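You operate a simulated robot arm through the tools that you are given. There is no shell and no other tool. Be economical: measure what you need, move in short steps, check, and stop when the job is done.

Carry out the task below with a simulated two-armed robot. There is one attempt and no reset: what you move stays moved.

## Task
Take the blue cap and leave it on top of the blue strap roll. Take the mesh basket from the grey side table top and leave it on the bench top beside the vice. Stack the status marker that says "pass" from the packing table top on top of the status marker labelled "test". Take the white thermometer and put it on the back of the chest top. Fetch the sump basket and stand it on the steel table top. Do these in any order. Set down upright: mesh basket, white thermometer, sump basket.
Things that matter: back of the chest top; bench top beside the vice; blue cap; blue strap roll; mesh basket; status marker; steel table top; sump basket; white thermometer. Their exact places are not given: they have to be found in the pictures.

It is judged by the outcome, as a careful person would: the job done as asked, and still so three seconds after it is handed in. It fails if anything else is knocked over, pushed out of place, dropped, spilled or broken. Lids that push on must go on centred and level and be pressed home; caps that screw on are set level and turned clockwise until they are tight.

## Robot
Two 7-joint arms with three-finger grippers on one trunk, on a base that drives. Base frame: it is fixed to the floor where the robot stands at the start and does not move with it; the origin is under the middle of the robot, x ahead of it, y to its left, z up; the surface under the hand at the start is at about z = 0.619. Units: m, rad, N and s.
The left shoulder is at the start at [0.07, 0.165, 0.888], the right one opposite. With the tool pointing down near the work surface each hand reaches from about 0.38 to 0.88 m from the robot's upright axis, wherever it stands, measured 20 degrees to its own side. Places, roughly: back of the chest top (90x15 cm) [-2.04, 6.32, 0.88]; bench top beside the vice (16x16 cm) [0.48, 3, 0.84]; blue cap (5x5x3 cm) [0.5, -0.1, 0.6]; blue strap roll (8x7x4 cm) [0.5, 0.2, 0.6]; mesh basket (5x5x7 cm) [0.9, 0.7, 0.8]; status marker [-0.5, 6, 0.75]; steel table top [-6.2, 3, 0.7]; sump basket (13x11x21 cm) [-6.4, 5.3, 0.8]; white thermometer [-1, 6.25, 0.75]. Payload 3.91 kg a hand.
The TCP of each hand is the grasp point between the finger pads, 0.03 m short of the fingertips. In the tool frame z runs along the fingers and y along their closing line. The gripper opens to 0.116 m. The gripper's body begins 0.073 m behind the TCP.
Orientation is that of the tool frame in the base frame, as a unit quaternion [x, y, z, w]. With the fingers straight down and closing along the base's y, the tool's x points along the base's -x, its y along +y and its z along -z.

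## Interface
- The arms move only by the tool jog_arm. It takes "left_motion", "right_motion" or both (then of equal length, played together; a hand with none holds still); each is one flat list of numbers, 7 for each row, row after row: the finger opening in m, from 0 to 0.116, then the shift along the tool's x, y, z in m, then the turn, a rotation vector about the tool's x, y, z in rad. In form: [jaw, tx, ty, tz, ax, ay, az, jaw, tx, ty, tz, ax, ay, az, ...]. A call has 1 to 8 rows; each row is the pose to reach, as a shift and turn from the pose commanded when the call began, along the tool's axes at that moment. Each row takes 0.2 s and may step no farther than 0.05 m and 0.15 rad from the row before; otherwise, or with a gripper value out of range, the whole call is refused. A pose out of reach is approached as far as the arm can. The call stops where the force on the tool passes 40 N (or 10 N more than at its start, if that is more) or the arm is blocked; 0.2 s more then pass. The fingers move at their own pace (about 0.153 m/s each) and stop on an object; they squeeze with about 44 N. The grip force told is the motor's: it shows also when the fingers shut on nothing. Time passes only in rows, and 0.2 s behind the last, so rows that repeat a pose let the fingers close. The reply holds the time, the measured pose of the TCP, the force on the tool along the base axes, the opening and the grip force, in the units named above and with some noise, with the torque about the TCP (base axes, N m) and any sound that the robot's microphone picked up.
- Cameras (640 x 400 px; columns grow to the right, rows downward): "scene" is now at [0.1299, 0.0403, 1.2125]; the picture's right is [0.45, -0.89, 0.00], its down [-0.46, -0.23, -0.86] and it looks along [0.77, 0.39, -0.51] (base axes); focal length 214 px, centre (320, 200). "left" rides on the left gripper at [0.075, 0.017, -0.088] in its tool frame; the picture's right is [-0.22, 0.97, 0.00], its down [-0.70, -0.16, -0.70] and it looks along [-0.68, -0.16, 0.71] (tool axes); focal length 247 px, centre (320, 200). "right" rides on the right gripper at [0.052, 0.056, -0.088] in its tool frame; the picture's right is [-0.73, 0.68, 0.00], its down [-0.49, -0.52, -0.70] and it looks along [-0.48, -0.51, 0.71] (tool axes); focal length 247 px, centre (320, 200).
- capture(camera): a new picture of that camera. No time passes.
- slide_trunk(by): slides the trunk up (or, below 0, down) by that many m; the arms and the scene camera ride with it, the base frame stays. It gives what a move gives, with no picture.
- roll_base(legs): drives the robot by 1 to 6 legs, each [ahead, left, turn to the left] in m, m and rad, along the robot's own axes; the way and the turn of a leg run together, so that a leg with both is an arc; at most 1.5 m and 3.142 rad a leg. The arms and the cameras ride along, it lands a little off, and it stops where it bumps. It gives what a move gives.
- aim_head(pan, tilt): turns the head with the scene camera to pan (to the left, within 1.501 rad either way) and tilt (down, from -0.506 to 1.204), counted from straight ahead of the robot. It gives what a move gives.
- measure_at(camera, pixels): there is no depth. For up to 12 entries [column, row, z] of the newest picture of that camera ("zoom" is the newest enlarged one), the place [x, y] in the base frame at which the ray of that pixel passes the height z, good to about 0.003 m. No time passes.
- close_up(camera, box): a new picture of the part [left, top, right, bottom] of that camera's present view, enlarged. No time passes.
- finish_job(): hands the job in; it is judged then, once.

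Work in short steps. Measure before you move; look again where a grasp or a placing could have gone wrong, and mend it. You have 110 turns and 100 pictures in all, those below and enlarged ones among them. Open the grippers and draw the arms clear of the work before you hand the job in, unless the task says otherwise; then end with one line.

The tools are called as a command line: name --argument value ..., lists and objects as JSON in quotes. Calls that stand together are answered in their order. jog_arm: Moves the arms, as the interface text tells. Its arguments: {"type":"object","properties":{"left_motion":{"type":"array","items":{"type":"number"}},"right_motion":{"type":"array","items":{"type":"number"}}},"required":[]} The other tools are called the same way: slide_trunk (by) slides the trunk up or down; roll_base (legs) drives the base; aim_head (pan, tilt) turns the head that bears the scene camera; capture (camera) takes a picture; measure_at (camera, pixels) gives the place at which the rays of pixels pass given heights; close_up (camera, box) takes an enlarged picture of a part of a camera's view; finish_job () hands the job in.

At the start:

```text
time: 0.0
left_eef_pos: [0.5177, 0.521, 1.0878]
left_tcp_rot: [0.0, 1.0, 0.0, -0.001]
left_force: [1.2, 0.0, -0.3]
left_moment: [0.01, 0.0, 0.02]
left_width: 0.1159
left_grip_force: 0.0
right_eef_pos: [0.4324, -0.0083, 1.0786]
right_tcp_rot: [0.0, 1.0, 0.001, 0.0]
right_force: [0.2, 0.9, -0.3]
right_moment: [-0.06, -0.01, 0.05]
right_width: 0.116
right_grip_force: 0.0
trunk travel left (down, up): [-0.425, 0.415]
robot x, y, heading: [-0.0004, -0.0019, 0.003]
head pan, tilt: [0.471, 0.538]
```

scene: 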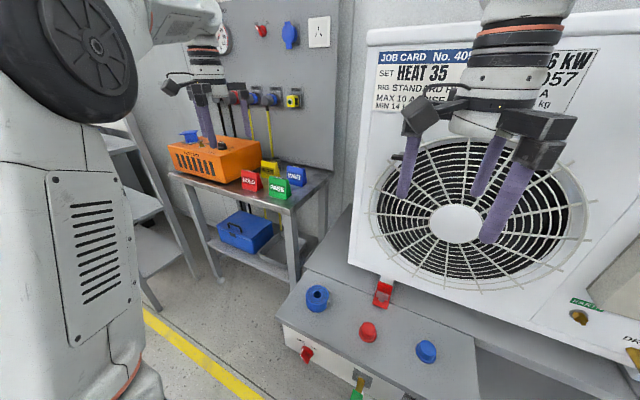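
right: 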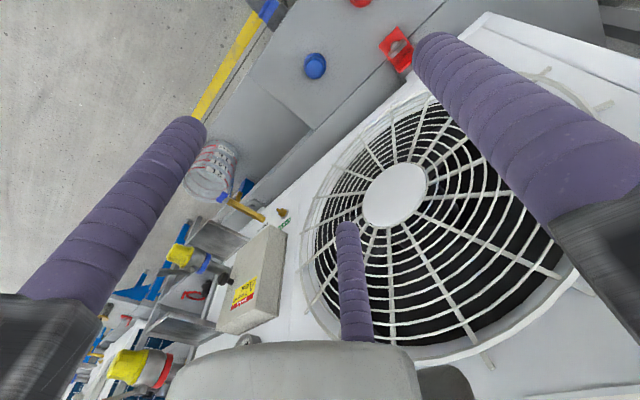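
left: 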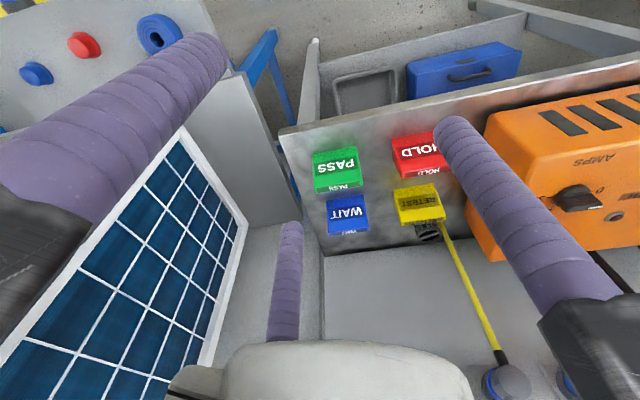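

The scene shows the blue roll at (317,297), a red cap at (367,332) and the blue cap at (425,350). I'll enlarge both them and the side table.

close_up --camera "scene" --box '[270, 260, 470, 385]'

close_up --camera "scene" --box '[150, 70, 350, 220]'

measure_at --camera "scene" --pixels '[[425, 350, 0.63], [317, 297, 0.64], [317, 297, 0.66], [367, 332, 0.63], [187, 135, 0.9], [210, 170, 0.75]]'

```text
3.20 times, centred on (370, 322) of scene
```

zoom: 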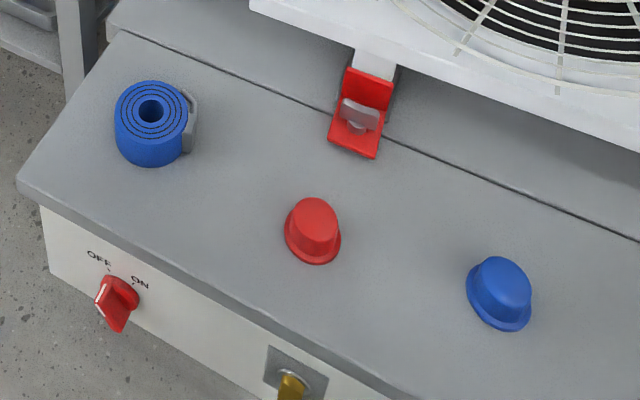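

```text
2.67 times, centred on (250, 145) of scene
```

zoom: 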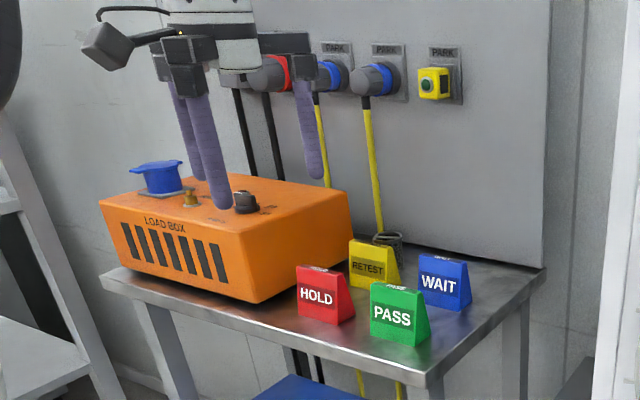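

```text
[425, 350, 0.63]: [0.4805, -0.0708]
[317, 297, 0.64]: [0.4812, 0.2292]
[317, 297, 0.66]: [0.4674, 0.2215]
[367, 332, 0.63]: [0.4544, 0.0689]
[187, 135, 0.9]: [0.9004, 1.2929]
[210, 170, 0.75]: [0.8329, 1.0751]
```

measure_at --camera "scene" --pixels '[[427.2, 353.9, 0.621], [427.8, 347.6, 0.649], [317.2, 294.2, 0.66], [317.2, 294.2, 0.65], [317.5, 302, 0.64], [383, 300, 0.619]]'

```text
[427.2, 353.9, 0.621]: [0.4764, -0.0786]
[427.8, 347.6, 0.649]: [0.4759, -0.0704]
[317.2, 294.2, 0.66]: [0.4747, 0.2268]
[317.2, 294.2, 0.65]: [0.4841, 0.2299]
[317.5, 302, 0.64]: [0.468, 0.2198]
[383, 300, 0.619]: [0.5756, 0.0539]
```

The cap is at about (0.476,-0.075) and the roll at about (0.475,0.227). I'll move the right hand above the cap to z≈0.80.

jog_arm --right_motion '[0.116, -0.007, -0.011, 0.046, 0, 0, 0, 0.116, -0.015, -0.022, 0.092, 0, 0, 0, 0.116, -0.022, -0.033, 0.139, 0, 0, 0, 0.116, -0.029, -0.045, 0.185, 0, 0, 0, 0.116, -0.037, -0.056, 0.232, 0, 0, 0, 0.116, -0.044, -0.067, 0.279, 0, 0, 0]'

capture --camera "right"

```text
time: 1.4
left_eef_pos: [0.5189, 0.5222, 1.0877]
left_tcp_rot: [0.0, 1.0, 0.0, -0.001]
left_force: [0.6, -0.8, -0.7]
left_moment: [0.0, 0.03, 0.0]
left_width: 0.1161
left_grip_force: 0.1
right_eef_pos: [0.4778, -0.0743, 0.7984]
right_tcp_rot: [0.0, 1.0, 0.0, 0.0]
right_force: [1.0, 0.0, -1.0]
right_moment: [0.0, 0.0, -0.01]
right_width: 0.116
right_grip_force: 0.0
trunk travel left (down, up): [-0.425, 0.415]
robot x, y, heading: [-0.0015, 0.0021, -0.003]
head pan, tilt: [0.471, 0.538]
```

```text
94 pictures are left
```

right: 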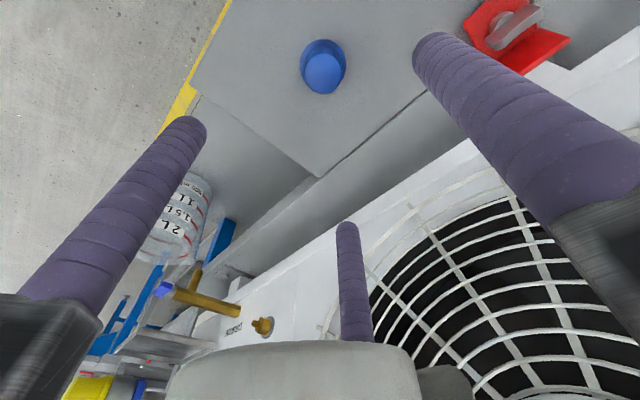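

The cap shows at about (323,68) and three finger shapes are visible. I'll measure the cap from this camera.

measure_at --camera "right" --pixels '[[323, 64, 0.622], [324, 74, 0.649], [323, 67, 0.619], [300, 64, 0.622], [347, 66, 0.622], [323, 38, 0.622], [505, 30, 0.63]]'

```text
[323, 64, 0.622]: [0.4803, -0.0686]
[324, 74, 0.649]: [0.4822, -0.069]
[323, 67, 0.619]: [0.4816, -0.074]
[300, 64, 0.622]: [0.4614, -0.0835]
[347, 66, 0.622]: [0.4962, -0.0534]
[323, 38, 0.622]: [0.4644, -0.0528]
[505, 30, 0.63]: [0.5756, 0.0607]
```

Cap centre is about (0.480,-0.070). I descend so the fingertips sit just above its flange.

jog_arm --right_motion '[0.116, -0.002, 0.004, 0.045, 0, 0, 0, 0.116, -0.002, 0.004, 0.09, 0, 0, 0, 0.116, -0.002, 0.004, 0.12, 0, 0, 0, 0.116, -0.002, 0.004, 0.142, 0, 0, 0]'

capture --camera "right"

```text
time: 2.4
left_eef_pos: [0.5184, 0.5217, 1.0874]
left_tcp_rot: [0.0, 1.0, 0.0, 0.0]
left_force: [0.1, -0.3, 0.6]
left_moment: [-0.04, -0.01, 0.0]
left_width: 0.116
left_grip_force: 0.2
right_eef_pos: [0.4812, -0.0693, 0.6561]
right_tcp_rot: [-0.001, 1.0, 0.0, 0.0]
right_force: [0.9, 0.1, -0.5]
right_moment: [0.01, -0.02, 0.04]
right_width: 0.1159
right_grip_force: 0.0
trunk travel left (down, up): [-0.425, 0.415]
robot x, y, heading: [-0.0001, -0.0005, -0.003]
head pan, tilt: [0.471, 0.538]
```

```text
93 pictures are left
```

right: 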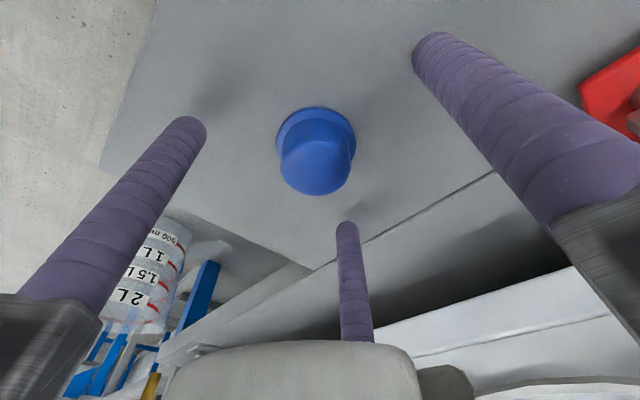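

The cap is centred between the fingers. Close on it.

jog_arm --right_motion '[0.08, 0, 0, 0, 0, 0, 0, 0.04, 0, 0, 0, 0, 0, 0, 0.0, 0, 0, 0, 0, 0, 0, 0.0, 0, 0, 0, 0, 0, 0, 0.0, 0, 0, 0, 0, 0, 0]'

capture --camera "right"

```text
time: 3.6
left_eef_pos: [0.5183, 0.5216, 1.0871]
left_tcp_rot: [0.0, 1.0, 0.0, 0.0]
left_force: [0.5, -0.7, -0.7]
left_moment: [-0.01, 0.0, 0.02]
left_width: 0.1159
left_grip_force: 0.2
right_eef_pos: [0.481, -0.0704, 0.6582]
right_tcp_rot: [0.0, 1.0, 0.0, 0.0]
right_force: [-0.2, 0.3, -0.2]
right_moment: [-0.02, 0.0, -0.01]
right_width: 0.032
right_grip_force: 43.7
trunk travel left (down, up): [-0.425, 0.415]
robot x, y, heading: [-0.0023, 0.0019, -0.001]
head pan, tilt: [0.471, 0.538]
```

```text
92 pictures are left
```

right: 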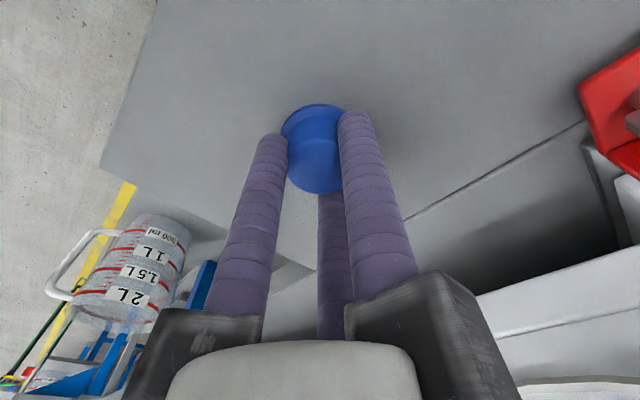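

The cap is held (width 0.032). I lift it and carry it toward the roll, stopping short to view the roll.

jog_arm --right_motion '[0.0, 0, 0, -0.045, 0, 0, 0, 0.0, 0, 0.0, -0.09, 0, 0, 0, 0.0, 0, 0.035, -0.12, 0, 0, 0, 0.0, 0, 0.08, -0.135, 0, 0, 0, 0.0, 0, 0.125, -0.14, 0, 0, 0, 0.0, 0, 0.17, -0.14, 0, 0, 0, 0.0, 0, 0.2, -0.14, 0, 0, 0]'

capture --camera "right"

capture --camera "scene"

```text
time: 5.2
left_eef_pos: [0.5179, 0.5197, 1.0864]
left_tcp_rot: [0.001, 1.0, 0.0, 0.001]
left_force: [-1.0, -0.9, 1.0]
left_moment: [0.0, -0.01, 0.0]
left_width: 0.1162
left_grip_force: 0.1
right_eef_pos: [0.4824, 0.1285, 0.8122]
right_tcp_rot: [0.004, 1.0, 0.014, 0.004]
right_force: [-0.2, -1.3, 0.1]
right_moment: [0.01, 0.02, 0.04]
right_width: 0.0318
right_grip_force: 43.8
trunk travel left (down, up): [-0.425, 0.415]
robot x, y, heading: [-0.0027, 0.0017, -0.005]
head pan, tilt: [0.471, 0.538]
```

```text
91 pictures are left
```

right: 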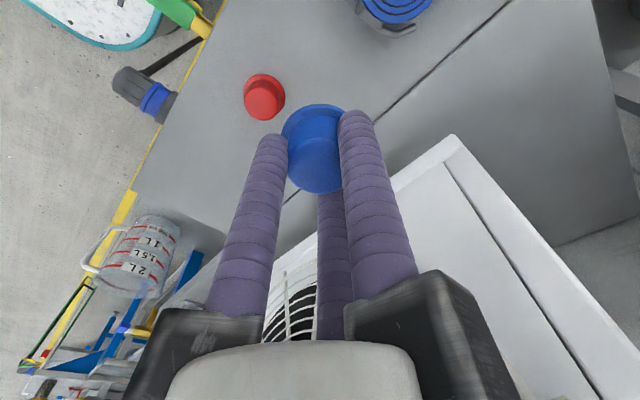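

```text
90 pictures are left
```

scene: 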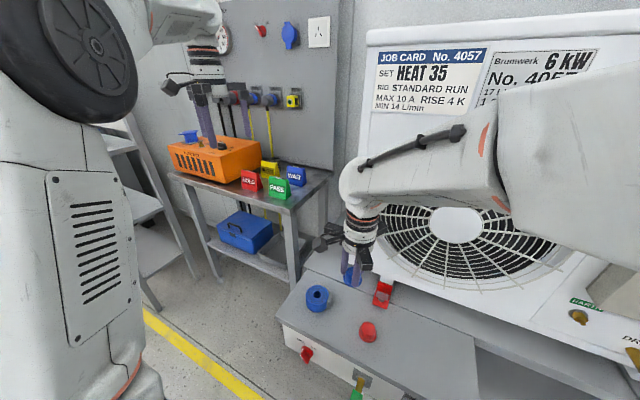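

The roll is just at the top edge (395,5) of the hand's view. I move a bit more toward it for a full view.

jog_arm --right_motion '[0.0, 0.005, 0.03, 0, 0, 0, 0, 0.0, 0.01, 0.055, 0, 0, 0, 0, 0.0, 0.01, 0.055, 0, 0, 0, 0]'

capture --camera "right"

```text
time: 6.2
left_eef_pos: [0.519, 0.5217, 1.0868]
left_tcp_rot: [0.0, 1.0, 0.0, 0.001]
left_force: [-0.4, -0.4, 0.0]
left_moment: [0.03, 0.02, -0.01]
left_width: 0.1158
left_grip_force: 0.1
right_eef_pos: [0.4839, 0.1785, 0.8429]
right_tcp_rot: [0.016, 0.999, 0.044, 0.01]
right_force: [-1.1, 0.2, 0.4]
right_moment: [0.02, 0.01, -0.01]
right_width: 0.0318
right_grip_force: 44.0
trunk travel left (down, up): [-0.425, 0.415]
robot x, y, heading: [-0.0016, -0.0009, -0.003]
head pan, tilt: [0.471, 0.538]
stopped in row 3 (right hand): the arm was blocked; the commanded pose is now the measured one
```

```text
89 pictures are left
```

right: 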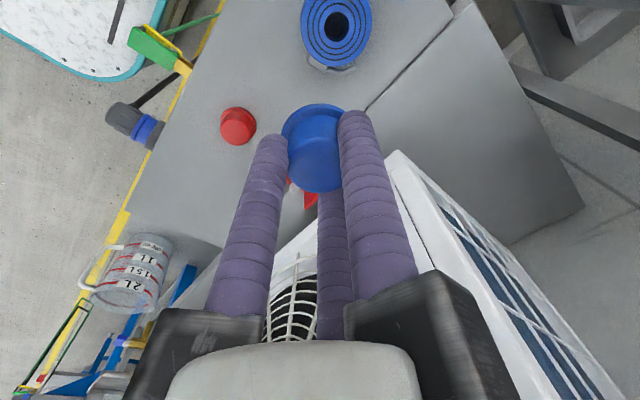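

The arm is near its joint limit, so I'll shift the base left. First measure the roll's top centre at (337,27) and the rims.

measure_at --camera "right" --pixels '[[337, 27, 0.659], [302, 22, 0.659], [371, 22, 0.659], [335, 65, 0.659], [238, 118, 0.649]]'

roll_base --legs '[[0, 0.2, 0]]'

aim_head --pan 0.2 --tilt 0.8

capture --camera "scene"

```text
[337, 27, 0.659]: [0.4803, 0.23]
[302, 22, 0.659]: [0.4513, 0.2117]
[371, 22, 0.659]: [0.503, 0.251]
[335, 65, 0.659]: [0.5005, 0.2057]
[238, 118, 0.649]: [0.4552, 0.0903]
```

```text
time: 7.8
left_eef_pos: [0.5159, 0.7251, 1.0873]
left_tcp_rot: [-0.002, 1.0, 0.0, 0.0]
left_force: [0.6, 0.2, -0.2]
left_moment: [-0.03, -0.01, 0.01]
left_width: 0.1161
left_grip_force: 0.0
right_eef_pos: [0.4823, 0.382, 0.8422]
right_tcp_rot: [0.014, 0.999, 0.043, 0.01]
right_force: [0.6, 0.5, -0.4]
right_moment: [0.01, -0.02, 0.01]
right_width: 0.0318
right_grip_force: 44.1
trunk travel left (down, up): [-0.425, 0.415]
robot x, y, heading: [0.0001, 0.2022, -0.001]
head pan, tilt: [0.471, 0.538]
```

```text
time: 8.6
left_eef_pos: [0.515, 0.7233, 1.087]
left_tcp_rot: [-0.001, 1.0, 0.0, 0.0]
left_force: [0.7, -1.2, 0.1]
left_moment: [-0.01, 0.02, -0.03]
left_width: 0.1159
left_grip_force: 0.1
right_eef_pos: [0.4823, 0.3805, 0.843]
right_tcp_rot: [0.014, 0.999, 0.044, 0.009]
right_force: [-0.1, 0.0, -0.5]
right_moment: [0.0, 0.0, -0.02]
right_width: 0.0318
right_grip_force: 43.2
trunk travel left (down, up): [-0.425, 0.415]
robot x, y, heading: [0.0046, 0.2017, 0.005]
head pan, tilt: [0.201, 0.799]
```

```text
88 pictures are left
```

scene: 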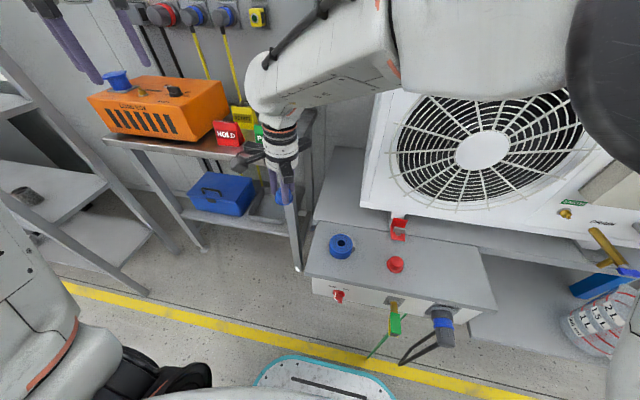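

Roll centre measured (0.480,0.230), matching the scene. I level the hand and bring the cap over the roll at z≈0.78.

jog_arm --right_motion '[0.0, 0, -0.04, 0.01, 0.03, 0.007, -0.01, 0.0, 0, -0.08, 0.022, 0.06, 0.014, -0.02, 0.0, 0, -0.12, 0.036, 0.086, 0.02, -0.028, 0.0, -0.001, -0.1565, 0.05, 0.086, 0.02, -0.028, 0.0, -0.001, -0.1565, 0.05, 0.086, 0.02, -0.028]'

capture --camera "right"

```text
time: 9.8
left_eef_pos: [0.5143, 0.7241, 1.0872]
left_tcp_rot: [-0.003, 1.0, 0.0, 0.001]
left_force: [0.5, 0.3, -0.5]
left_moment: [0.0, 0.0, 0.02]
left_width: 0.116
left_grip_force: 0.1
right_eef_pos: [0.4782, 0.2286, 0.7782]
right_tcp_rot: [0.0, 1.0, 0.0, 0.0]
right_force: [0.6, -0.1, -0.5]
right_moment: [0.01, 0.02, 0.02]
right_width: 0.0314
right_grip_force: 43.6
trunk travel left (down, up): [-0.425, 0.415]
robot x, y, heading: [-0.0003, 0.2016, 0.004]
head pan, tilt: [0.201, 0.799]
```

```text
87 pictures are left
```

right: 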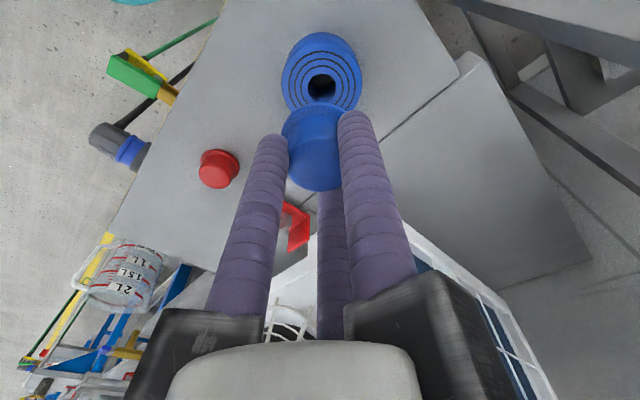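

measure_at --camera "right" --pixels '[[322, 86, 0.659], [284, 90, 0.659], [361, 90, 0.659], [321, 55, 0.659]]'

jog_arm --right_motion '[0.0, -0.001, 0.001, 0.035, 0, 0, 0, 0.0, -0.001, 0.001, 0.06, 0, 0, 0, 0.0, -0.001, 0.001, 0.07, 0, 0, 0]'

capture --camera "right"

```text
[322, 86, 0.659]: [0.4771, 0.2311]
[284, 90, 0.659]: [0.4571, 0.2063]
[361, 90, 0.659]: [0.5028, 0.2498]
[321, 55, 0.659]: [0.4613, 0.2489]
```

```text
time: 10.6
left_eef_pos: [0.5153, 0.7256, 1.0867]
left_tcp_rot: [-0.002, 1.0, 0.001, 0.0]
left_force: [0.3, 0.1, 0.5]
left_moment: [0.0, 0.03, 0.0]
left_width: 0.1161
left_grip_force: 0.0
right_eef_pos: [0.4814, 0.2301, 0.7088]
right_tcp_rot: [0.001, 1.0, 0.0, 0.0]
right_force: [0.5, 1.1, 0.1]
right_moment: [-0.02, 0.0, 0.0]
right_width: 0.0316
right_grip_force: 43.7
trunk travel left (down, up): [-0.425, 0.415]
robot x, y, heading: [0.0027, 0.2002, 0.003]
head pan, tilt: [0.201, 0.799]
```

```text
86 pictures are left
```

right: 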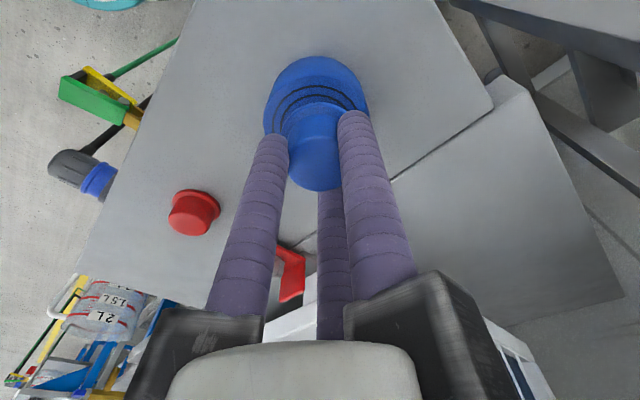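

Centred. Lower gently until contact, expected near z≈0.698.

jog_arm --right_motion '[0.0, 0.001, 0, 0.004, 0, 0, 0, 0.0, 0.001, 0, 0.008, 0, 0, 0, 0.0, 0.001, 0, 0.011, 0, 0, 0, 0.0, 0.001, 0, 0.0125, 0, 0, 0]'

```text
time: 11.6
left_eef_pos: [0.5148, 0.7248, 1.0873]
left_tcp_rot: [-0.001, 1.0, 0.0, 0.0]
left_force: [-0.1, 0.4, 0.2]
left_moment: [-0.01, -0.01, 0.03]
left_width: 0.1161
left_grip_force: 0.1
right_eef_pos: [0.4803, 0.2303, 0.6953]
right_tcp_rot: [0.001, 1.0, 0.001, -0.001]
right_force: [-0.6, 0.0, 0.4]
right_moment: [-0.03, 0.01, 0.03]
right_width: 0.0312
right_grip_force: 44.3
trunk travel left (down, up): [-0.425, 0.415]
robot x, y, heading: [0.0032, 0.2027, -0.001]
head pan, tilt: [0.201, 0.799]
```

No contact yet; keep lowering in 1–2 mm steps.

jog_arm --right_motion '[0.0, 0, 0, 0.0015, 0, 0, 0, 0.0, 0, 0, 0.003, 0, 0, 0, 0.0, 0, 0, 0.0045, 0, 0, 0]'

close_up --camera "scene" --box '[280, 180, 420, 268]'

```text
time: 12.4
left_eef_pos: [0.5141, 0.7239, 1.0878]
left_tcp_rot: [-0.001, 1.0, 0.0, 0.001]
left_force: [0.7, 0.4, 0.5]
left_moment: [-0.03, 0.02, 0.0]
left_width: 0.1162
left_grip_force: 0.0
right_eef_pos: [0.4799, 0.2307, 0.6935]
right_tcp_rot: [-0.001, 1.0, 0.001, 0.002]
right_force: [-1.6, -2.2, 26.2]
right_moment: [-0.05, 0.07, 0.03]
right_width: 0.0313
right_grip_force: 44.0
trunk travel left (down, up): [-0.425, 0.415]
robot x, y, heading: [0.0034, 0.2015, 0.004]
head pan, tilt: [0.201, 0.799]
```

```text
4.55 times, centred on (350, 224) of scene
```

zoom: 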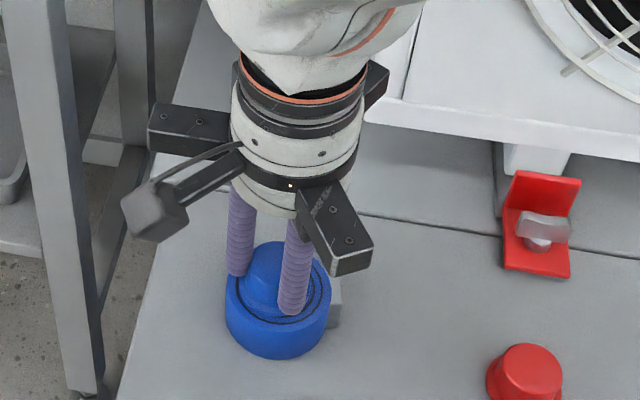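

The cap rests on the roll (26 N). Ease off, open, and rise.

jog_arm --right_motion '[0.0, 0, 0, -0.002, 0, 0, 0, 0.05, 0, 0, -0.002, 0, 0, 0, 0.08, 0, 0, -0.002, 0, 0, 0, 0.08, 0, 0, -0.002, 0, 0, 0, 0.08, 0, 0, -0.04, 0, 0, 0, 0.08, 0, 0, -0.085, 0, 0, 0, 0.08, 0, 0, -0.13, 0, 0, 0]'

capture --camera "right"

```text
time: 14.0
left_eef_pos: [0.5148, 0.7237, 1.0879]
left_tcp_rot: [-0.002, 1.0, 0.0, 0.0]
left_force: [-0.3, -0.3, 0.1]
left_moment: [0.01, -0.02, -0.01]
left_width: 0.1159
left_grip_force: 0.1
right_eef_pos: [0.4797, 0.2295, 0.8235]
right_tcp_rot: [0.0, 1.0, 0.001, -0.001]
right_force: [-0.3, -1.0, -0.1]
right_moment: [-0.02, 0.01, -0.02]
right_width: 0.0801
right_grip_force: 0.1
trunk travel left (down, up): [-0.425, 0.415]
robot x, y, heading: [-0.0007, 0.1986, 0.004]
head pan, tilt: [0.201, 0.799]
```

```text
84 pictures are left
```

right: 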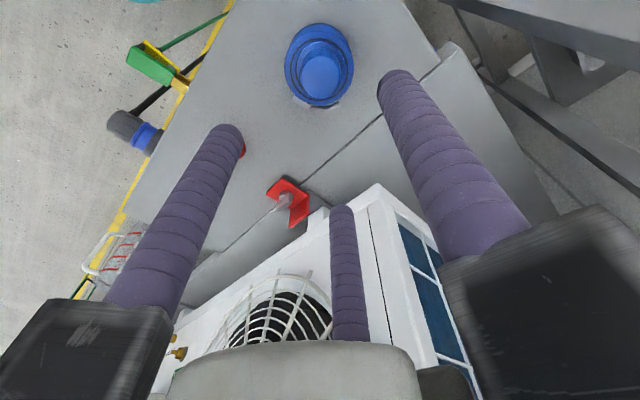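

The blue cap sits on the roll. Now the mesh basket: raise the right hand out of the way and look with the left and scene cameras.

jog_arm --right_motion '[0.08, 0, 0, -0.05, 0, 0, 0, 0.08, 0.01, -0.02, -0.1, 0, 0, 0, 0.08, 0.03, -0.04, -0.145, 0, 0, 0, 0.08, 0.06, -0.06, -0.18, 0, 0, 0, 0.08, 0.1, -0.07, -0.2, 0, 0, 0]'

aim_head --pan 0.55 --tilt 0.45

capture --camera "left"

capture --camera "scene"

```text
refused: row 2 steps farther than a row can; nothing moved
```

```text
time: 14.8
left_eef_pos: [0.5145, 0.7239, 1.0872]
left_tcp_rot: [-0.002, 1.0, 0.001, 0.0]
left_force: [-0.5, 0.4, -0.3]
left_moment: [-0.02, -0.02, -0.01]
left_width: 0.1159
left_grip_force: 0.0
right_eef_pos: [0.4803, 0.2307, 0.8221]
right_tcp_rot: [0.001, 1.0, 0.0, -0.001]
right_force: [1.6, 0.5, 0.1]
right_moment: [-0.01, -0.03, 0.02]
right_width: 0.08
right_grip_force: 0.1
trunk travel left (down, up): [-0.425, 0.415]
robot x, y, heading: [-0.0001, 0.1988, 0.006]
head pan, tilt: [0.55, 0.45]
```

```text
83 pictures are left
```

left: 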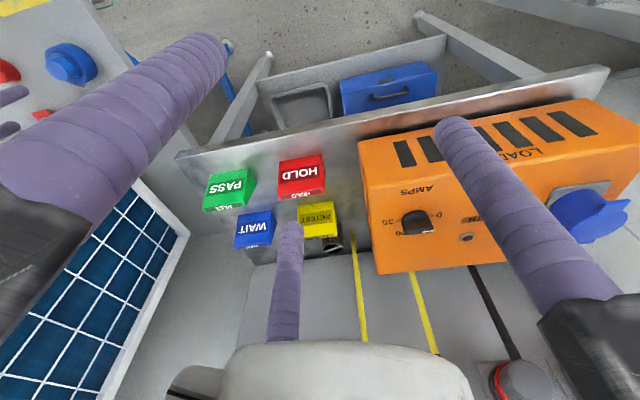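

```text
82 pictures are left
```

scene: 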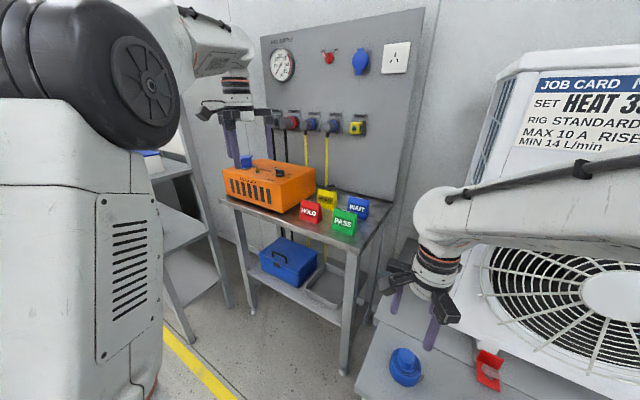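

Measure table features from both cameras to get the table height: front corner and markers.

measure_at --camera "left" --pixels '[[180, 155, 0.76], [180, 155, 0.78], [610, 68, 0.76], [333, 242, 0.8], [333, 242, 0.83], [231, 172, 0.82], [231, 172, 0.78], [300, 195, 0.77]]'

measure_at --camera "scene" --pixels '[[353, 249, 0.76], [353, 249, 0.78], [387, 222, 0.77], [345, 210, 0.82], [345, 234, 0.77], [220, 198, 0.77]]'

close_up --camera "scene" --box '[280, 160, 420, 270]'

close_up --camera "left" --box '[180, 140, 400, 280]'

```text
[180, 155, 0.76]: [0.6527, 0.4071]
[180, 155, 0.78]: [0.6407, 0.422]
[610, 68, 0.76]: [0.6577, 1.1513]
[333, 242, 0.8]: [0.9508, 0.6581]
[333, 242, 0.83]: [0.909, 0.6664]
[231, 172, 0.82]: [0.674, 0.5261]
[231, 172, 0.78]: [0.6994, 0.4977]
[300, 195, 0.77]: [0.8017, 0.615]
```

```text
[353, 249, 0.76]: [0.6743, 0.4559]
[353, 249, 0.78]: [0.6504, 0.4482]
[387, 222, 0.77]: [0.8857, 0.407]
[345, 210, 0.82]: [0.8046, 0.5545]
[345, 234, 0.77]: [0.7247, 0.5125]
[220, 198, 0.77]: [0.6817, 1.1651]
```

```text
3.64 times, centred on (350, 215) of scene
```

zoom: 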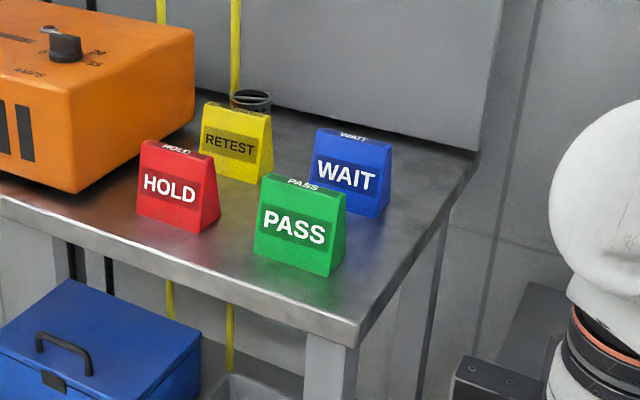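

```text
2.86 times, centred on (290, 210) of left
```

zoom: 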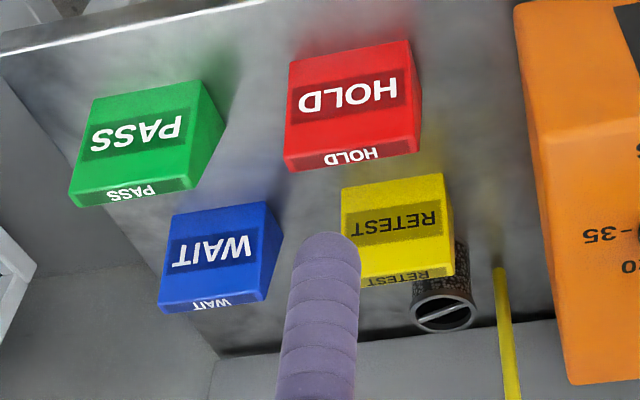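

Basket rim is at left px (333,249.5) and scene px (330.8,187.5). Intersect the two rays.

measure_at --camera "left" --pixels '[[333, 249.5, 0.8], [333, 249.5, 0.82], [333, 249.5, 0.84], [230, 183, 0.76], [318, 226, 0.82], [318, 226, 0.84], [318, 238, 0.82], [318, 238, 0.84]]'

measure_at --camera "scene" --pixels '[[330.8, 187.5, 0.8], [330.8, 187.5, 0.82], [330.8, 187.5, 0.84], [317, 188.5, 0.84], [334, 190, 0.84], [317, 188.5, 0.82], [334, 190, 0.82]]'

```text
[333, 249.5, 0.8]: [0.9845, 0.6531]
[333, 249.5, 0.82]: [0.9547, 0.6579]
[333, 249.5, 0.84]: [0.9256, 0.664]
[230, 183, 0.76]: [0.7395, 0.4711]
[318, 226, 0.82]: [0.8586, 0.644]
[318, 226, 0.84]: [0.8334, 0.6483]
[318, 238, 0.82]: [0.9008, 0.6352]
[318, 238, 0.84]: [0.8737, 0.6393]
```

```text
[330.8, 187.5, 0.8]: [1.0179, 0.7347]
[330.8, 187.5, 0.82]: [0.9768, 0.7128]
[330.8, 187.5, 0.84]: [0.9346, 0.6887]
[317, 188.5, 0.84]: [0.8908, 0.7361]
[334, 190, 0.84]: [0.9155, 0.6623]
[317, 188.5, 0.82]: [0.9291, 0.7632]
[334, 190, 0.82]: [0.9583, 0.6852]
```

The basket rim is at about (0.905,0.67,0.855). I tuck the right hand back and up before moving the base.

jog_arm --right_motion '[0.08, 0.012, -0.01, -0.045, 0, 0, 0, 0.08, 0.024, -0.03, -0.085, 0, 0, 0, 0.08, 0.038, -0.06, -0.12, 0, 0, 0, 0.08, 0.054, -0.095, -0.15, 0, 0, 0, 0.08, 0.07, -0.135, -0.17, 0, 0, 0, 0.08, 0.087, -0.175, -0.19, 0, 0, 0, 0.08, 0.104, -0.215, -0.21, 0, 0, 0, 0.08, 0.12, -0.255, -0.23, 0, 0, 0]'

roll_base --legs '[[0.0, 0.4, 0]]'

aim_head --pan 0.1 --tilt 0.7

capture --camera "scene"

```text
time: 16.6
left_eef_pos: [0.5156, 0.7221, 1.0885]
left_tcp_rot: [-0.002, 1.0, 0.001, 0.0]
left_force: [0.2, -0.6, 0.1]
left_moment: [0.03, -0.01, 0.02]
left_width: 0.116
left_grip_force: 0.1
right_eef_pos: [0.3601, -0.0244, 1.0485]
right_tcp_rot: [0.0, 1.0, 0.002, -0.001]
right_force: [-0.7, -0.6, 0.0]
right_moment: [0.03, -0.01, 0.02]
right_width: 0.0799
right_grip_force: 0.1
trunk travel left (down, up): [-0.425, 0.415]
robot x, y, heading: [-0.0044, 0.1989, 0.004]
head pan, tilt: [0.55, 0.45]
```

```text
time: 19.1
left_eef_pos: [0.5153, 1.1271, 1.0852]
left_tcp_rot: [0.0, 1.0, 0.0, 0.001]
left_force: [0.0, -0.1, -0.2]
left_moment: [0.02, 0.0, -0.02]
left_width: 0.116
left_grip_force: 0.1
right_eef_pos: [0.3576, 0.3806, 1.0494]
right_tcp_rot: [0.001, 1.0, 0.001, -0.001]
right_force: [-0.1, -0.4, -0.3]
right_moment: [0.0, 0.0, 0.02]
right_width: 0.08
right_grip_force: 0.1
trunk travel left (down, up): [-0.425, 0.415]
robot x, y, heading: [0.0003, 0.6009, 0.005]
head pan, tilt: [0.55, 0.45]
```

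```text
time: 20.0
left_eef_pos: [0.5158, 1.1272, 1.0859]
left_tcp_rot: [0.0, 1.0, 0.0, 0.0]
left_force: [0.3, -0.1, -0.5]
left_moment: [0.05, 0.01, -0.03]
left_width: 0.1164
left_grip_force: 0.1
right_eef_pos: [0.3572, 0.3796, 1.0505]
right_tcp_rot: [0.001, 1.0, 0.0, -0.001]
right_force: [-0.5, 0.8, 0.5]
right_moment: [0.01, -0.01, 0.01]
right_width: 0.08
right_grip_force: 0.0
trunk travel left (down, up): [-0.425, 0.415]
robot x, y, heading: [-0.0032, 0.6037, -0.0]
head pan, tilt: [0.099, 0.7]
```

```text
79 pictures are left
```

scene: 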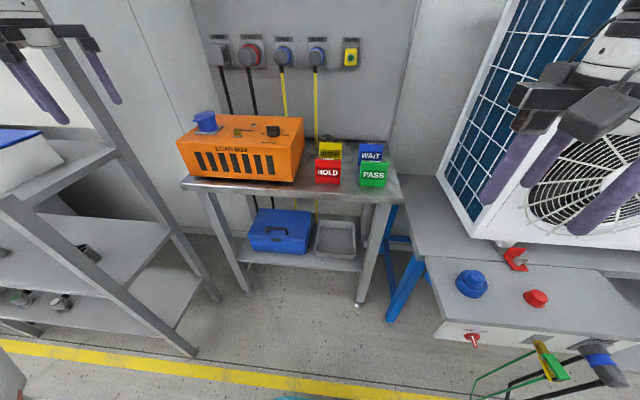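

The left hand is near the shelf rack; I bring it in over the side table at height before driving forward.

jog_arm --left_motion '[0.08, -0.018, -0.045, 0, 0, 0, 0, 0.08, -0.036, -0.09, 0, 0, 0, 0, 0.08, -0.054, -0.135, 0, 0, 0, 0, 0.08, -0.072, -0.18, 0, 0, 0, 0, 0.08, -0.09, -0.225, 0, 0, 0, 0, 0.08, -0.108, -0.27, 0, 0, 0, 0, 0.08, -0.126, -0.315, 0, 0, 0, 0, 0.08, -0.144, -0.36, 0, 0, 0, 0]'

roll_base --legs '[[0.2, 0.0, 0]]'

capture --camera "left"

```text
time: 21.8
left_eef_pos: [0.6615, 0.7675, 1.0862]
left_tcp_rot: [-0.001, 1.0, 0.001, -0.001]
left_force: [0.8, 0.7, 0.1]
left_moment: [0.02, -0.01, -0.03]
left_width: 0.0799
left_grip_force: 0.0
right_eef_pos: [0.3583, 0.3784, 1.049]
right_tcp_rot: [0.001, 1.0, 0.002, -0.002]
right_force: [-0.5, -0.1, -0.4]
right_moment: [0.02, 0.04, 0.02]
right_width: 0.0801
right_grip_force: 0.0
trunk travel left (down, up): [-0.425, 0.415]
robot x, y, heading: [-0.0007, 0.6099, 0.005]
head pan, tilt: [0.099, 0.7]
```

```text
time: 23.4
left_eef_pos: [0.8583, 0.7695, 1.0863]
left_tcp_rot: [-0.001, 1.0, 0.0, -0.001]
left_force: [0.6, -0.1, -0.4]
left_moment: [0.0, 0.01, -0.01]
left_width: 0.08
left_grip_force: 0.1
right_eef_pos: [0.5551, 0.3799, 1.0498]
right_tcp_rot: [0.001, 1.0, 0.001, -0.002]
right_force: [1.2, 0.1, 0.1]
right_moment: [0.01, -0.01, -0.01]
right_width: 0.0802
right_grip_force: 0.1
trunk travel left (down, up): [-0.425, 0.415]
robot x, y, heading: [0.2003, 0.6033, 0.006]
head pan, tilt: [0.099, 0.7]
```

```text
78 pictures are left
```

left: 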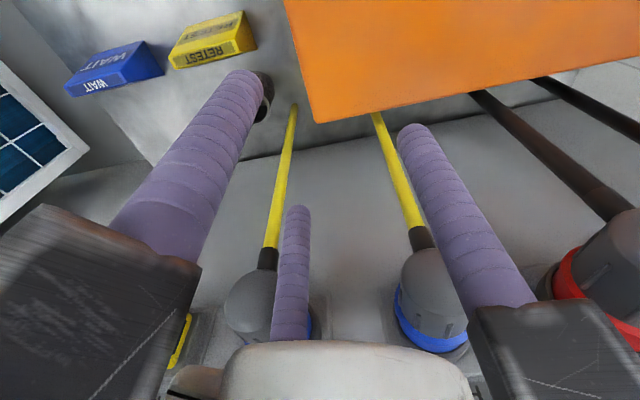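

The wall connectors and yellow cable hang close to the basket. I take an enlarged scene view to judge clearances.

aim_head --pan -0.05 --tilt 0.55

capture --camera "scene"

close_up --camera "left" --box '[140, 0, 340, 125]'

```text
time: 24.1
left_eef_pos: [0.8577, 0.77, 1.0856]
left_tcp_rot: [0.0, 1.0, 0.0, 0.0]
left_force: [0.3, 0.1, 0.7]
left_moment: [-0.01, 0.0, 0.0]
left_width: 0.08
left_grip_force: 0.1
right_eef_pos: [0.556, 0.3811, 1.0503]
right_tcp_rot: [0.001, 1.0, 0.001, -0.001]
right_force: [-0.6, -0.4, 0.3]
right_moment: [0.0, 0.0, 0.02]
right_width: 0.0801
right_grip_force: 0.1
trunk travel left (down, up): [-0.425, 0.415]
robot x, y, heading: [0.1955, 0.6045, 0.001]
head pan, tilt: [-0.051, 0.55]
```

```text
77 pictures are left
```

scene: 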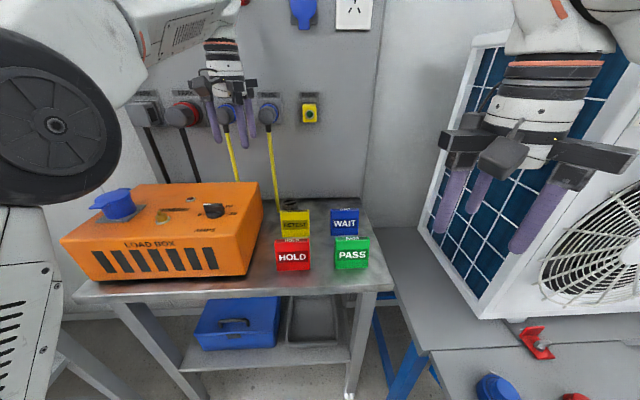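

```text
3.20 times, centred on (240, 62) of left
```

zoom: 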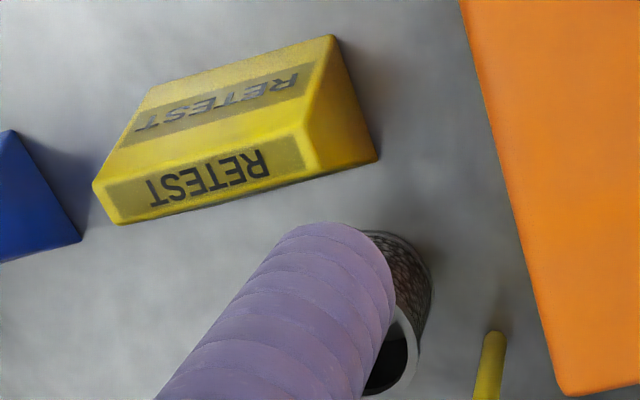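

measure_at --camera "zoom" --pixels '[[492, 335, 0.785], [385, 350, 0.855], [418, 350, 0.855], [430, 275, 0.785], [376, 158, 0.785], [335, 38, 0.785], [310, 170, 0.84], [110, 222, 0.84], [560, 395, 0.785]]'

measure_at --camera "scene" --pixels '[[290, 203, 0.855], [278, 212, 0.785], [269, 117, 1.1], [269, 117, 1.05], [295, 196, 0.785], [340, 196, 0.785], [228, 120, 1.05], [306, 235, 0.84]]'

close_up --camera "scene" --box '[200, 80, 400, 280]'

```text
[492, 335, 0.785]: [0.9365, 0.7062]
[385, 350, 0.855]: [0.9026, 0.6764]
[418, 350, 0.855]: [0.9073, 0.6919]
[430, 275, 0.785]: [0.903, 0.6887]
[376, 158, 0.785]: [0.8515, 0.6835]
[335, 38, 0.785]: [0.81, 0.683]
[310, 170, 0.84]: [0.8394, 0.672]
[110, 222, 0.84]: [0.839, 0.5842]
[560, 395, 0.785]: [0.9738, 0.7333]
```

```text
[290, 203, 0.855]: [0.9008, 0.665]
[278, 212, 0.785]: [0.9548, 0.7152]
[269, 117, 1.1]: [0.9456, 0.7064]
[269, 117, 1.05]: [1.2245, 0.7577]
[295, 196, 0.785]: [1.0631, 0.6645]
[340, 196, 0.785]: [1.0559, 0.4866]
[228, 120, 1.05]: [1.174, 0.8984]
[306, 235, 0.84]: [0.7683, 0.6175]
```

```text
2.00 times, centred on (300, 180) of scene
```

zoom: 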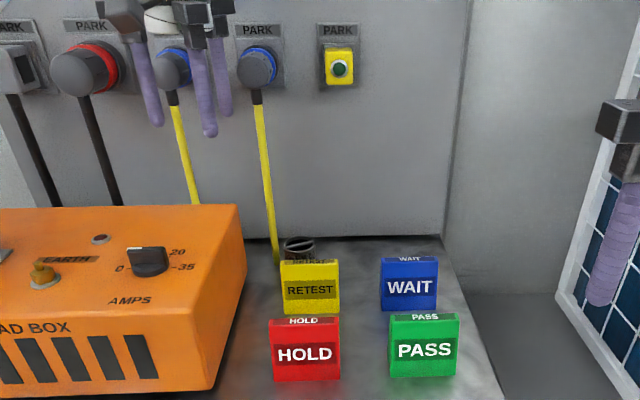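

Basket centre ≈(0.902,0.667), rim 0.855; the cable hangs at ≈(0.945,0.71) and RETEST's back face is x≈0.85. I come above it with the hand yawed 30° and tilted 0.2 rad so fingers and wrist clear marker, cable and connector.

jog_arm --left_motion '[0.08, -0.002, -0.02, 0, 0.0105, -0.039, -0.1044, 0.08, -0.004, -0.05, 0.0, 0.0209, -0.078, -0.2088, 0.076, -0.007, -0.08, 0.02, 0.0314, -0.117, -0.3132, 0.076, -0.01, -0.1, 0.055, 0.0418, -0.156, -0.4176, 0.076, -0.0145, -0.103, 0.09, 0.0523, -0.195, -0.522, 0.076, -0.0145, -0.103, 0.09, 0.0523, -0.195, -0.522]'

capture --camera "left"

close_up --camera "scene" --box '[200, 40, 400, 280]'

```text
time: 25.5
left_eef_pos: [0.8722, 0.6684, 0.9962]
left_tcp_rot: [-0.259, 0.961, -0.026, 0.097]
left_force: [0.0, -0.1, 0.2]
left_moment: [-0.04, -0.02, -0.01]
left_width: 0.0761
left_grip_force: 0.0
right_eef_pos: [0.555, 0.3798, 1.049]
right_tcp_rot: [0.001, 1.0, 0.002, -0.001]
right_force: [-0.3, -0.6, 0.0]
right_moment: [0.0, 0.01, 0.02]
right_width: 0.0799
right_grip_force: 0.1
trunk travel left (down, up): [-0.425, 0.415]
robot x, y, heading: [0.1979, 0.609, -0.001]
head pan, tilt: [-0.051, 0.55]
```

```text
74 pictures are left
```

left: 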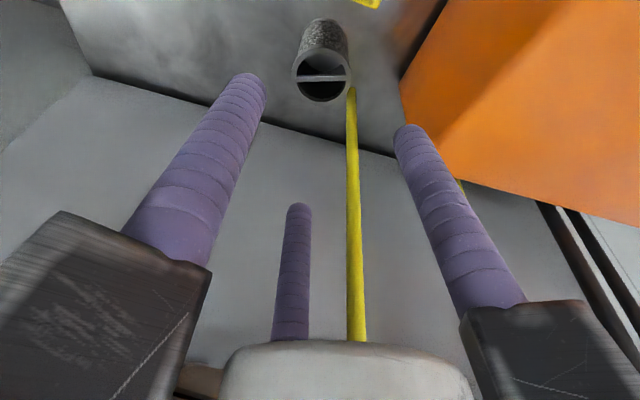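

```text
1.67 times, centred on (300, 160) of scene
```

zoom: 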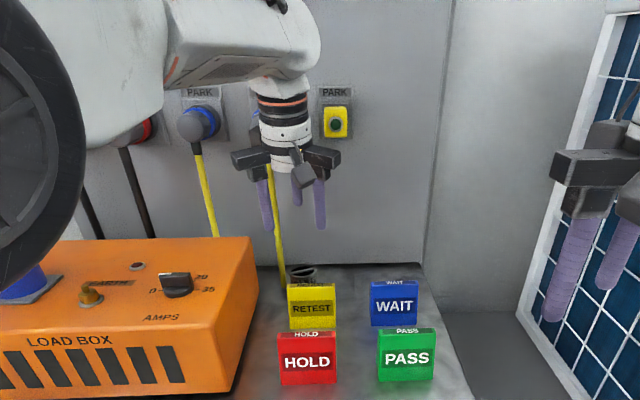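

The basket rim shows cleanly at (322,77). I measure it.

measure_at --camera "left" --pixels '[[322, 77, 0.855], [292, 78, 0.855], [353, 78, 0.855], [323, 52, 0.855], [322, 101, 0.855], [352, 120, 0.855], [325, 25, 0.785], [355, 100, 0.8]]'

```text
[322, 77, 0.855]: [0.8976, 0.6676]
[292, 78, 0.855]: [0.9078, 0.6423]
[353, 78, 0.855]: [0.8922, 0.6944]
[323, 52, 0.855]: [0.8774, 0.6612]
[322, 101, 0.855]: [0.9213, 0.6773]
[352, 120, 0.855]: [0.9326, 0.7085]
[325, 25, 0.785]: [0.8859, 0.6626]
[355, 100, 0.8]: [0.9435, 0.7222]
```

Rim centre (0.899,0.669). Descend along the tilted tool axis to TCP z≈0.848.

jog_arm --left_motion '[0.076, 0.001, 0.001, 0.045, 0, 0, 0, 0.076, 0.002, 0.0015, 0.085, 0, 0, 0, 0.076, 0.0026, 0.0015, 0.12, 0, 0, 0, 0.076, 0.0026, 0.0015, 0.151, 0, 0, 0]'

capture --camera "left"

```text
time: 26.5
left_eef_pos: [0.9017, 0.6686, 0.8458]
left_tcp_rot: [-0.259, 0.961, -0.026, 0.095]
left_force: [0.7, 0.1, -0.2]
left_moment: [-0.01, -0.04, -0.03]
left_width: 0.076
left_grip_force: 0.1
right_eef_pos: [0.5563, 0.3803, 1.0493]
right_tcp_rot: [0.001, 1.0, 0.001, -0.001]
right_force: [0.3, -0.3, 0.8]
right_moment: [-0.01, 0.03, -0.02]
right_width: 0.0801
right_grip_force: 0.0
trunk travel left (down, up): [-0.425, 0.415]
robot x, y, heading: [0.1972, 0.6044, -0.0]
head pan, tilt: [-0.051, 0.55]
```

```text
72 pictures are left
```

left: 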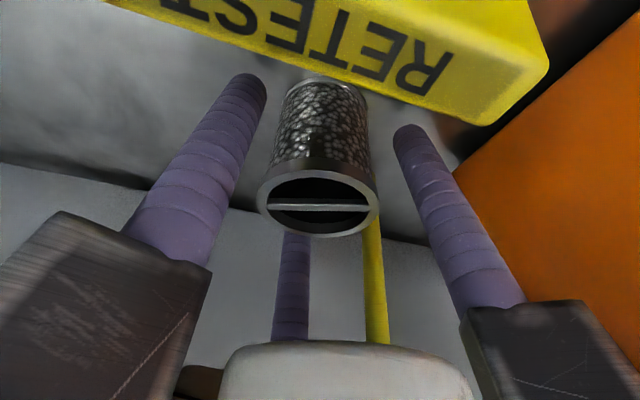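

The basket is between the three fingers. Close.

jog_arm --left_motion '[0.05, 0, 0, 0, 0, 0, 0, 0.03, 0, 0, 0, 0, 0, 0, 0.02, 0, 0, 0, 0, 0, 0, 0.0, 0, 0, 0, 0, 0, 0, 0.0, 0, 0, 0, 0, 0, 0]'

capture --camera "left"

```text
time: 27.7
left_eef_pos: [0.8999, 0.6688, 0.8472]
left_tcp_rot: [-0.259, 0.961, -0.026, 0.096]
left_force: [-0.5, 0.1, -0.1]
left_moment: [0.03, -0.01, -0.03]
left_width: 0.0527
left_grip_force: 43.8
right_eef_pos: [0.5558, 0.3804, 1.0499]
right_tcp_rot: [0.0, 1.0, 0.001, -0.001]
right_force: [0.2, -0.5, 0.1]
right_moment: [-0.02, 0.0, 0.0]
right_width: 0.0801
right_grip_force: 0.1
trunk travel left (down, up): [-0.425, 0.415]
robot x, y, heading: [0.1943, 0.6052, 0.001]
head pan, tilt: [-0.051, 0.55]
```

```text
71 pictures are left
```

left: 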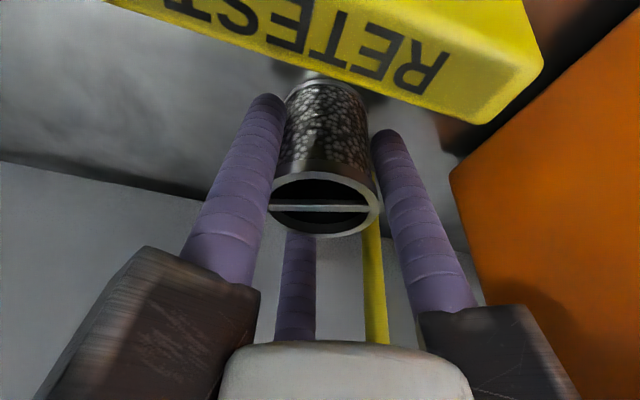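

Gripped (0.0527 m, 44 N). Retreat along the approach axis, then back and up away from the panel.

jog_arm --left_motion '[0.0, 0, 0, -0.03, 0, 0, 0, 0.0, 0, 0, -0.075, 0, 0, 0, 0.0, 0, 0, -0.12, 0, 0, 0, 0.0, 0, 0, -0.16, 0, 0, 0, 0.0, 0.025, 0.015, -0.185, 0, 0, 0, 0.0, 0.05, 0.03, -0.21, 0, 0, 0, 0.0, 0.076, 0.044, -0.229, 0, 0, 0]'

capture --camera "scene"

```text
time: 29.3
left_eef_pos: [0.7643, 0.6686, 1.0556]
left_tcp_rot: [-0.258, 0.961, -0.027, 0.096]
left_force: [-0.7, 0.5, -1.6]
left_moment: [-0.05, -0.02, 0.01]
left_width: 0.0526
left_grip_force: 43.9
right_eef_pos: [0.5541, 0.3827, 1.0497]
right_tcp_rot: [0.0, 1.0, -0.001, 0.0]
right_force: [-0.1, 0.4, -0.6]
right_moment: [-0.03, 0.0, 0.01]
right_width: 0.08
right_grip_force: 0.1
trunk travel left (down, up): [-0.425, 0.415]
robot x, y, heading: [0.1948, 0.6052, 0.005]
head pan, tilt: [-0.051, 0.55]
```

```text
70 pictures are left
```

scene: 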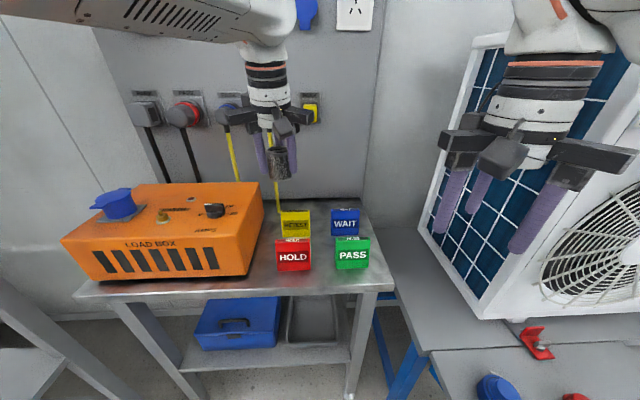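

Basket held upright. Back away to x≈-0.2 and look left toward the vice bench.

roll_base --legs '[[-0.4, 0, 0]]'

aim_head --pan 1.3 --tilt 0.35

capture --camera "scene"

```text
time: 31.8
left_eef_pos: [0.3681, 0.6662, 1.0553]
left_tcp_rot: [-0.26, 0.96, -0.026, 0.096]
left_force: [0.0, 0.0, -0.3]
left_moment: [-0.02, -0.02, -0.03]
left_width: 0.0526
left_grip_force: 44.0
right_eef_pos: [0.1583, 0.3797, 1.0496]
right_tcp_rot: [0.001, 1.0, 0.001, -0.001]
right_force: [-0.3, -1.2, 0.0]
right_moment: [-0.03, -0.01, 0.0]
right_width: 0.0798
right_grip_force: 0.0
trunk travel left (down, up): [-0.425, 0.415]
robot x, y, heading: [-0.2057, 0.6028, 0.004]
head pan, tilt: [-0.051, 0.55]
```

```text
time: 33.3
left_eef_pos: [0.3678, 0.6672, 1.0551]
left_tcp_rot: [-0.26, 0.96, -0.026, 0.097]
left_force: [-0.4, 0.5, -1.7]
left_moment: [0.02, 0.02, 0.01]
left_width: 0.0525
left_grip_force: 44.3
right_eef_pos: [0.1605, 0.3804, 1.0492]
right_tcp_rot: [0.0, 1.0, 0.001, -0.001]
right_force: [0.6, -0.3, -0.4]
right_moment: [0.0, 0.02, 0.02]
right_width: 0.0798
right_grip_force: 0.0
trunk travel left (down, up): [-0.425, 0.415]
robot x, y, heading: [-0.2051, 0.6045, 0.008]
head pan, tilt: [1.3, 0.351]
```

```text
69 pictures are left
```

scene: 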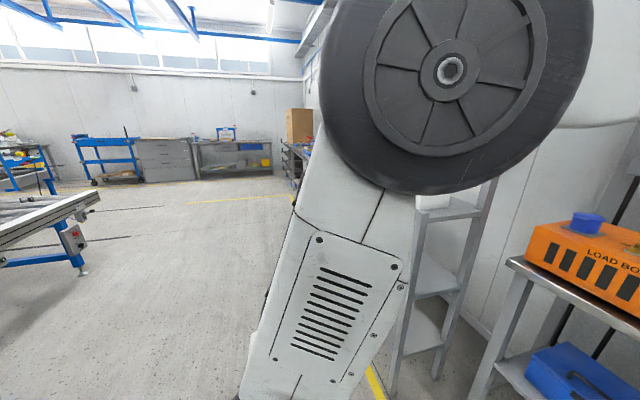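

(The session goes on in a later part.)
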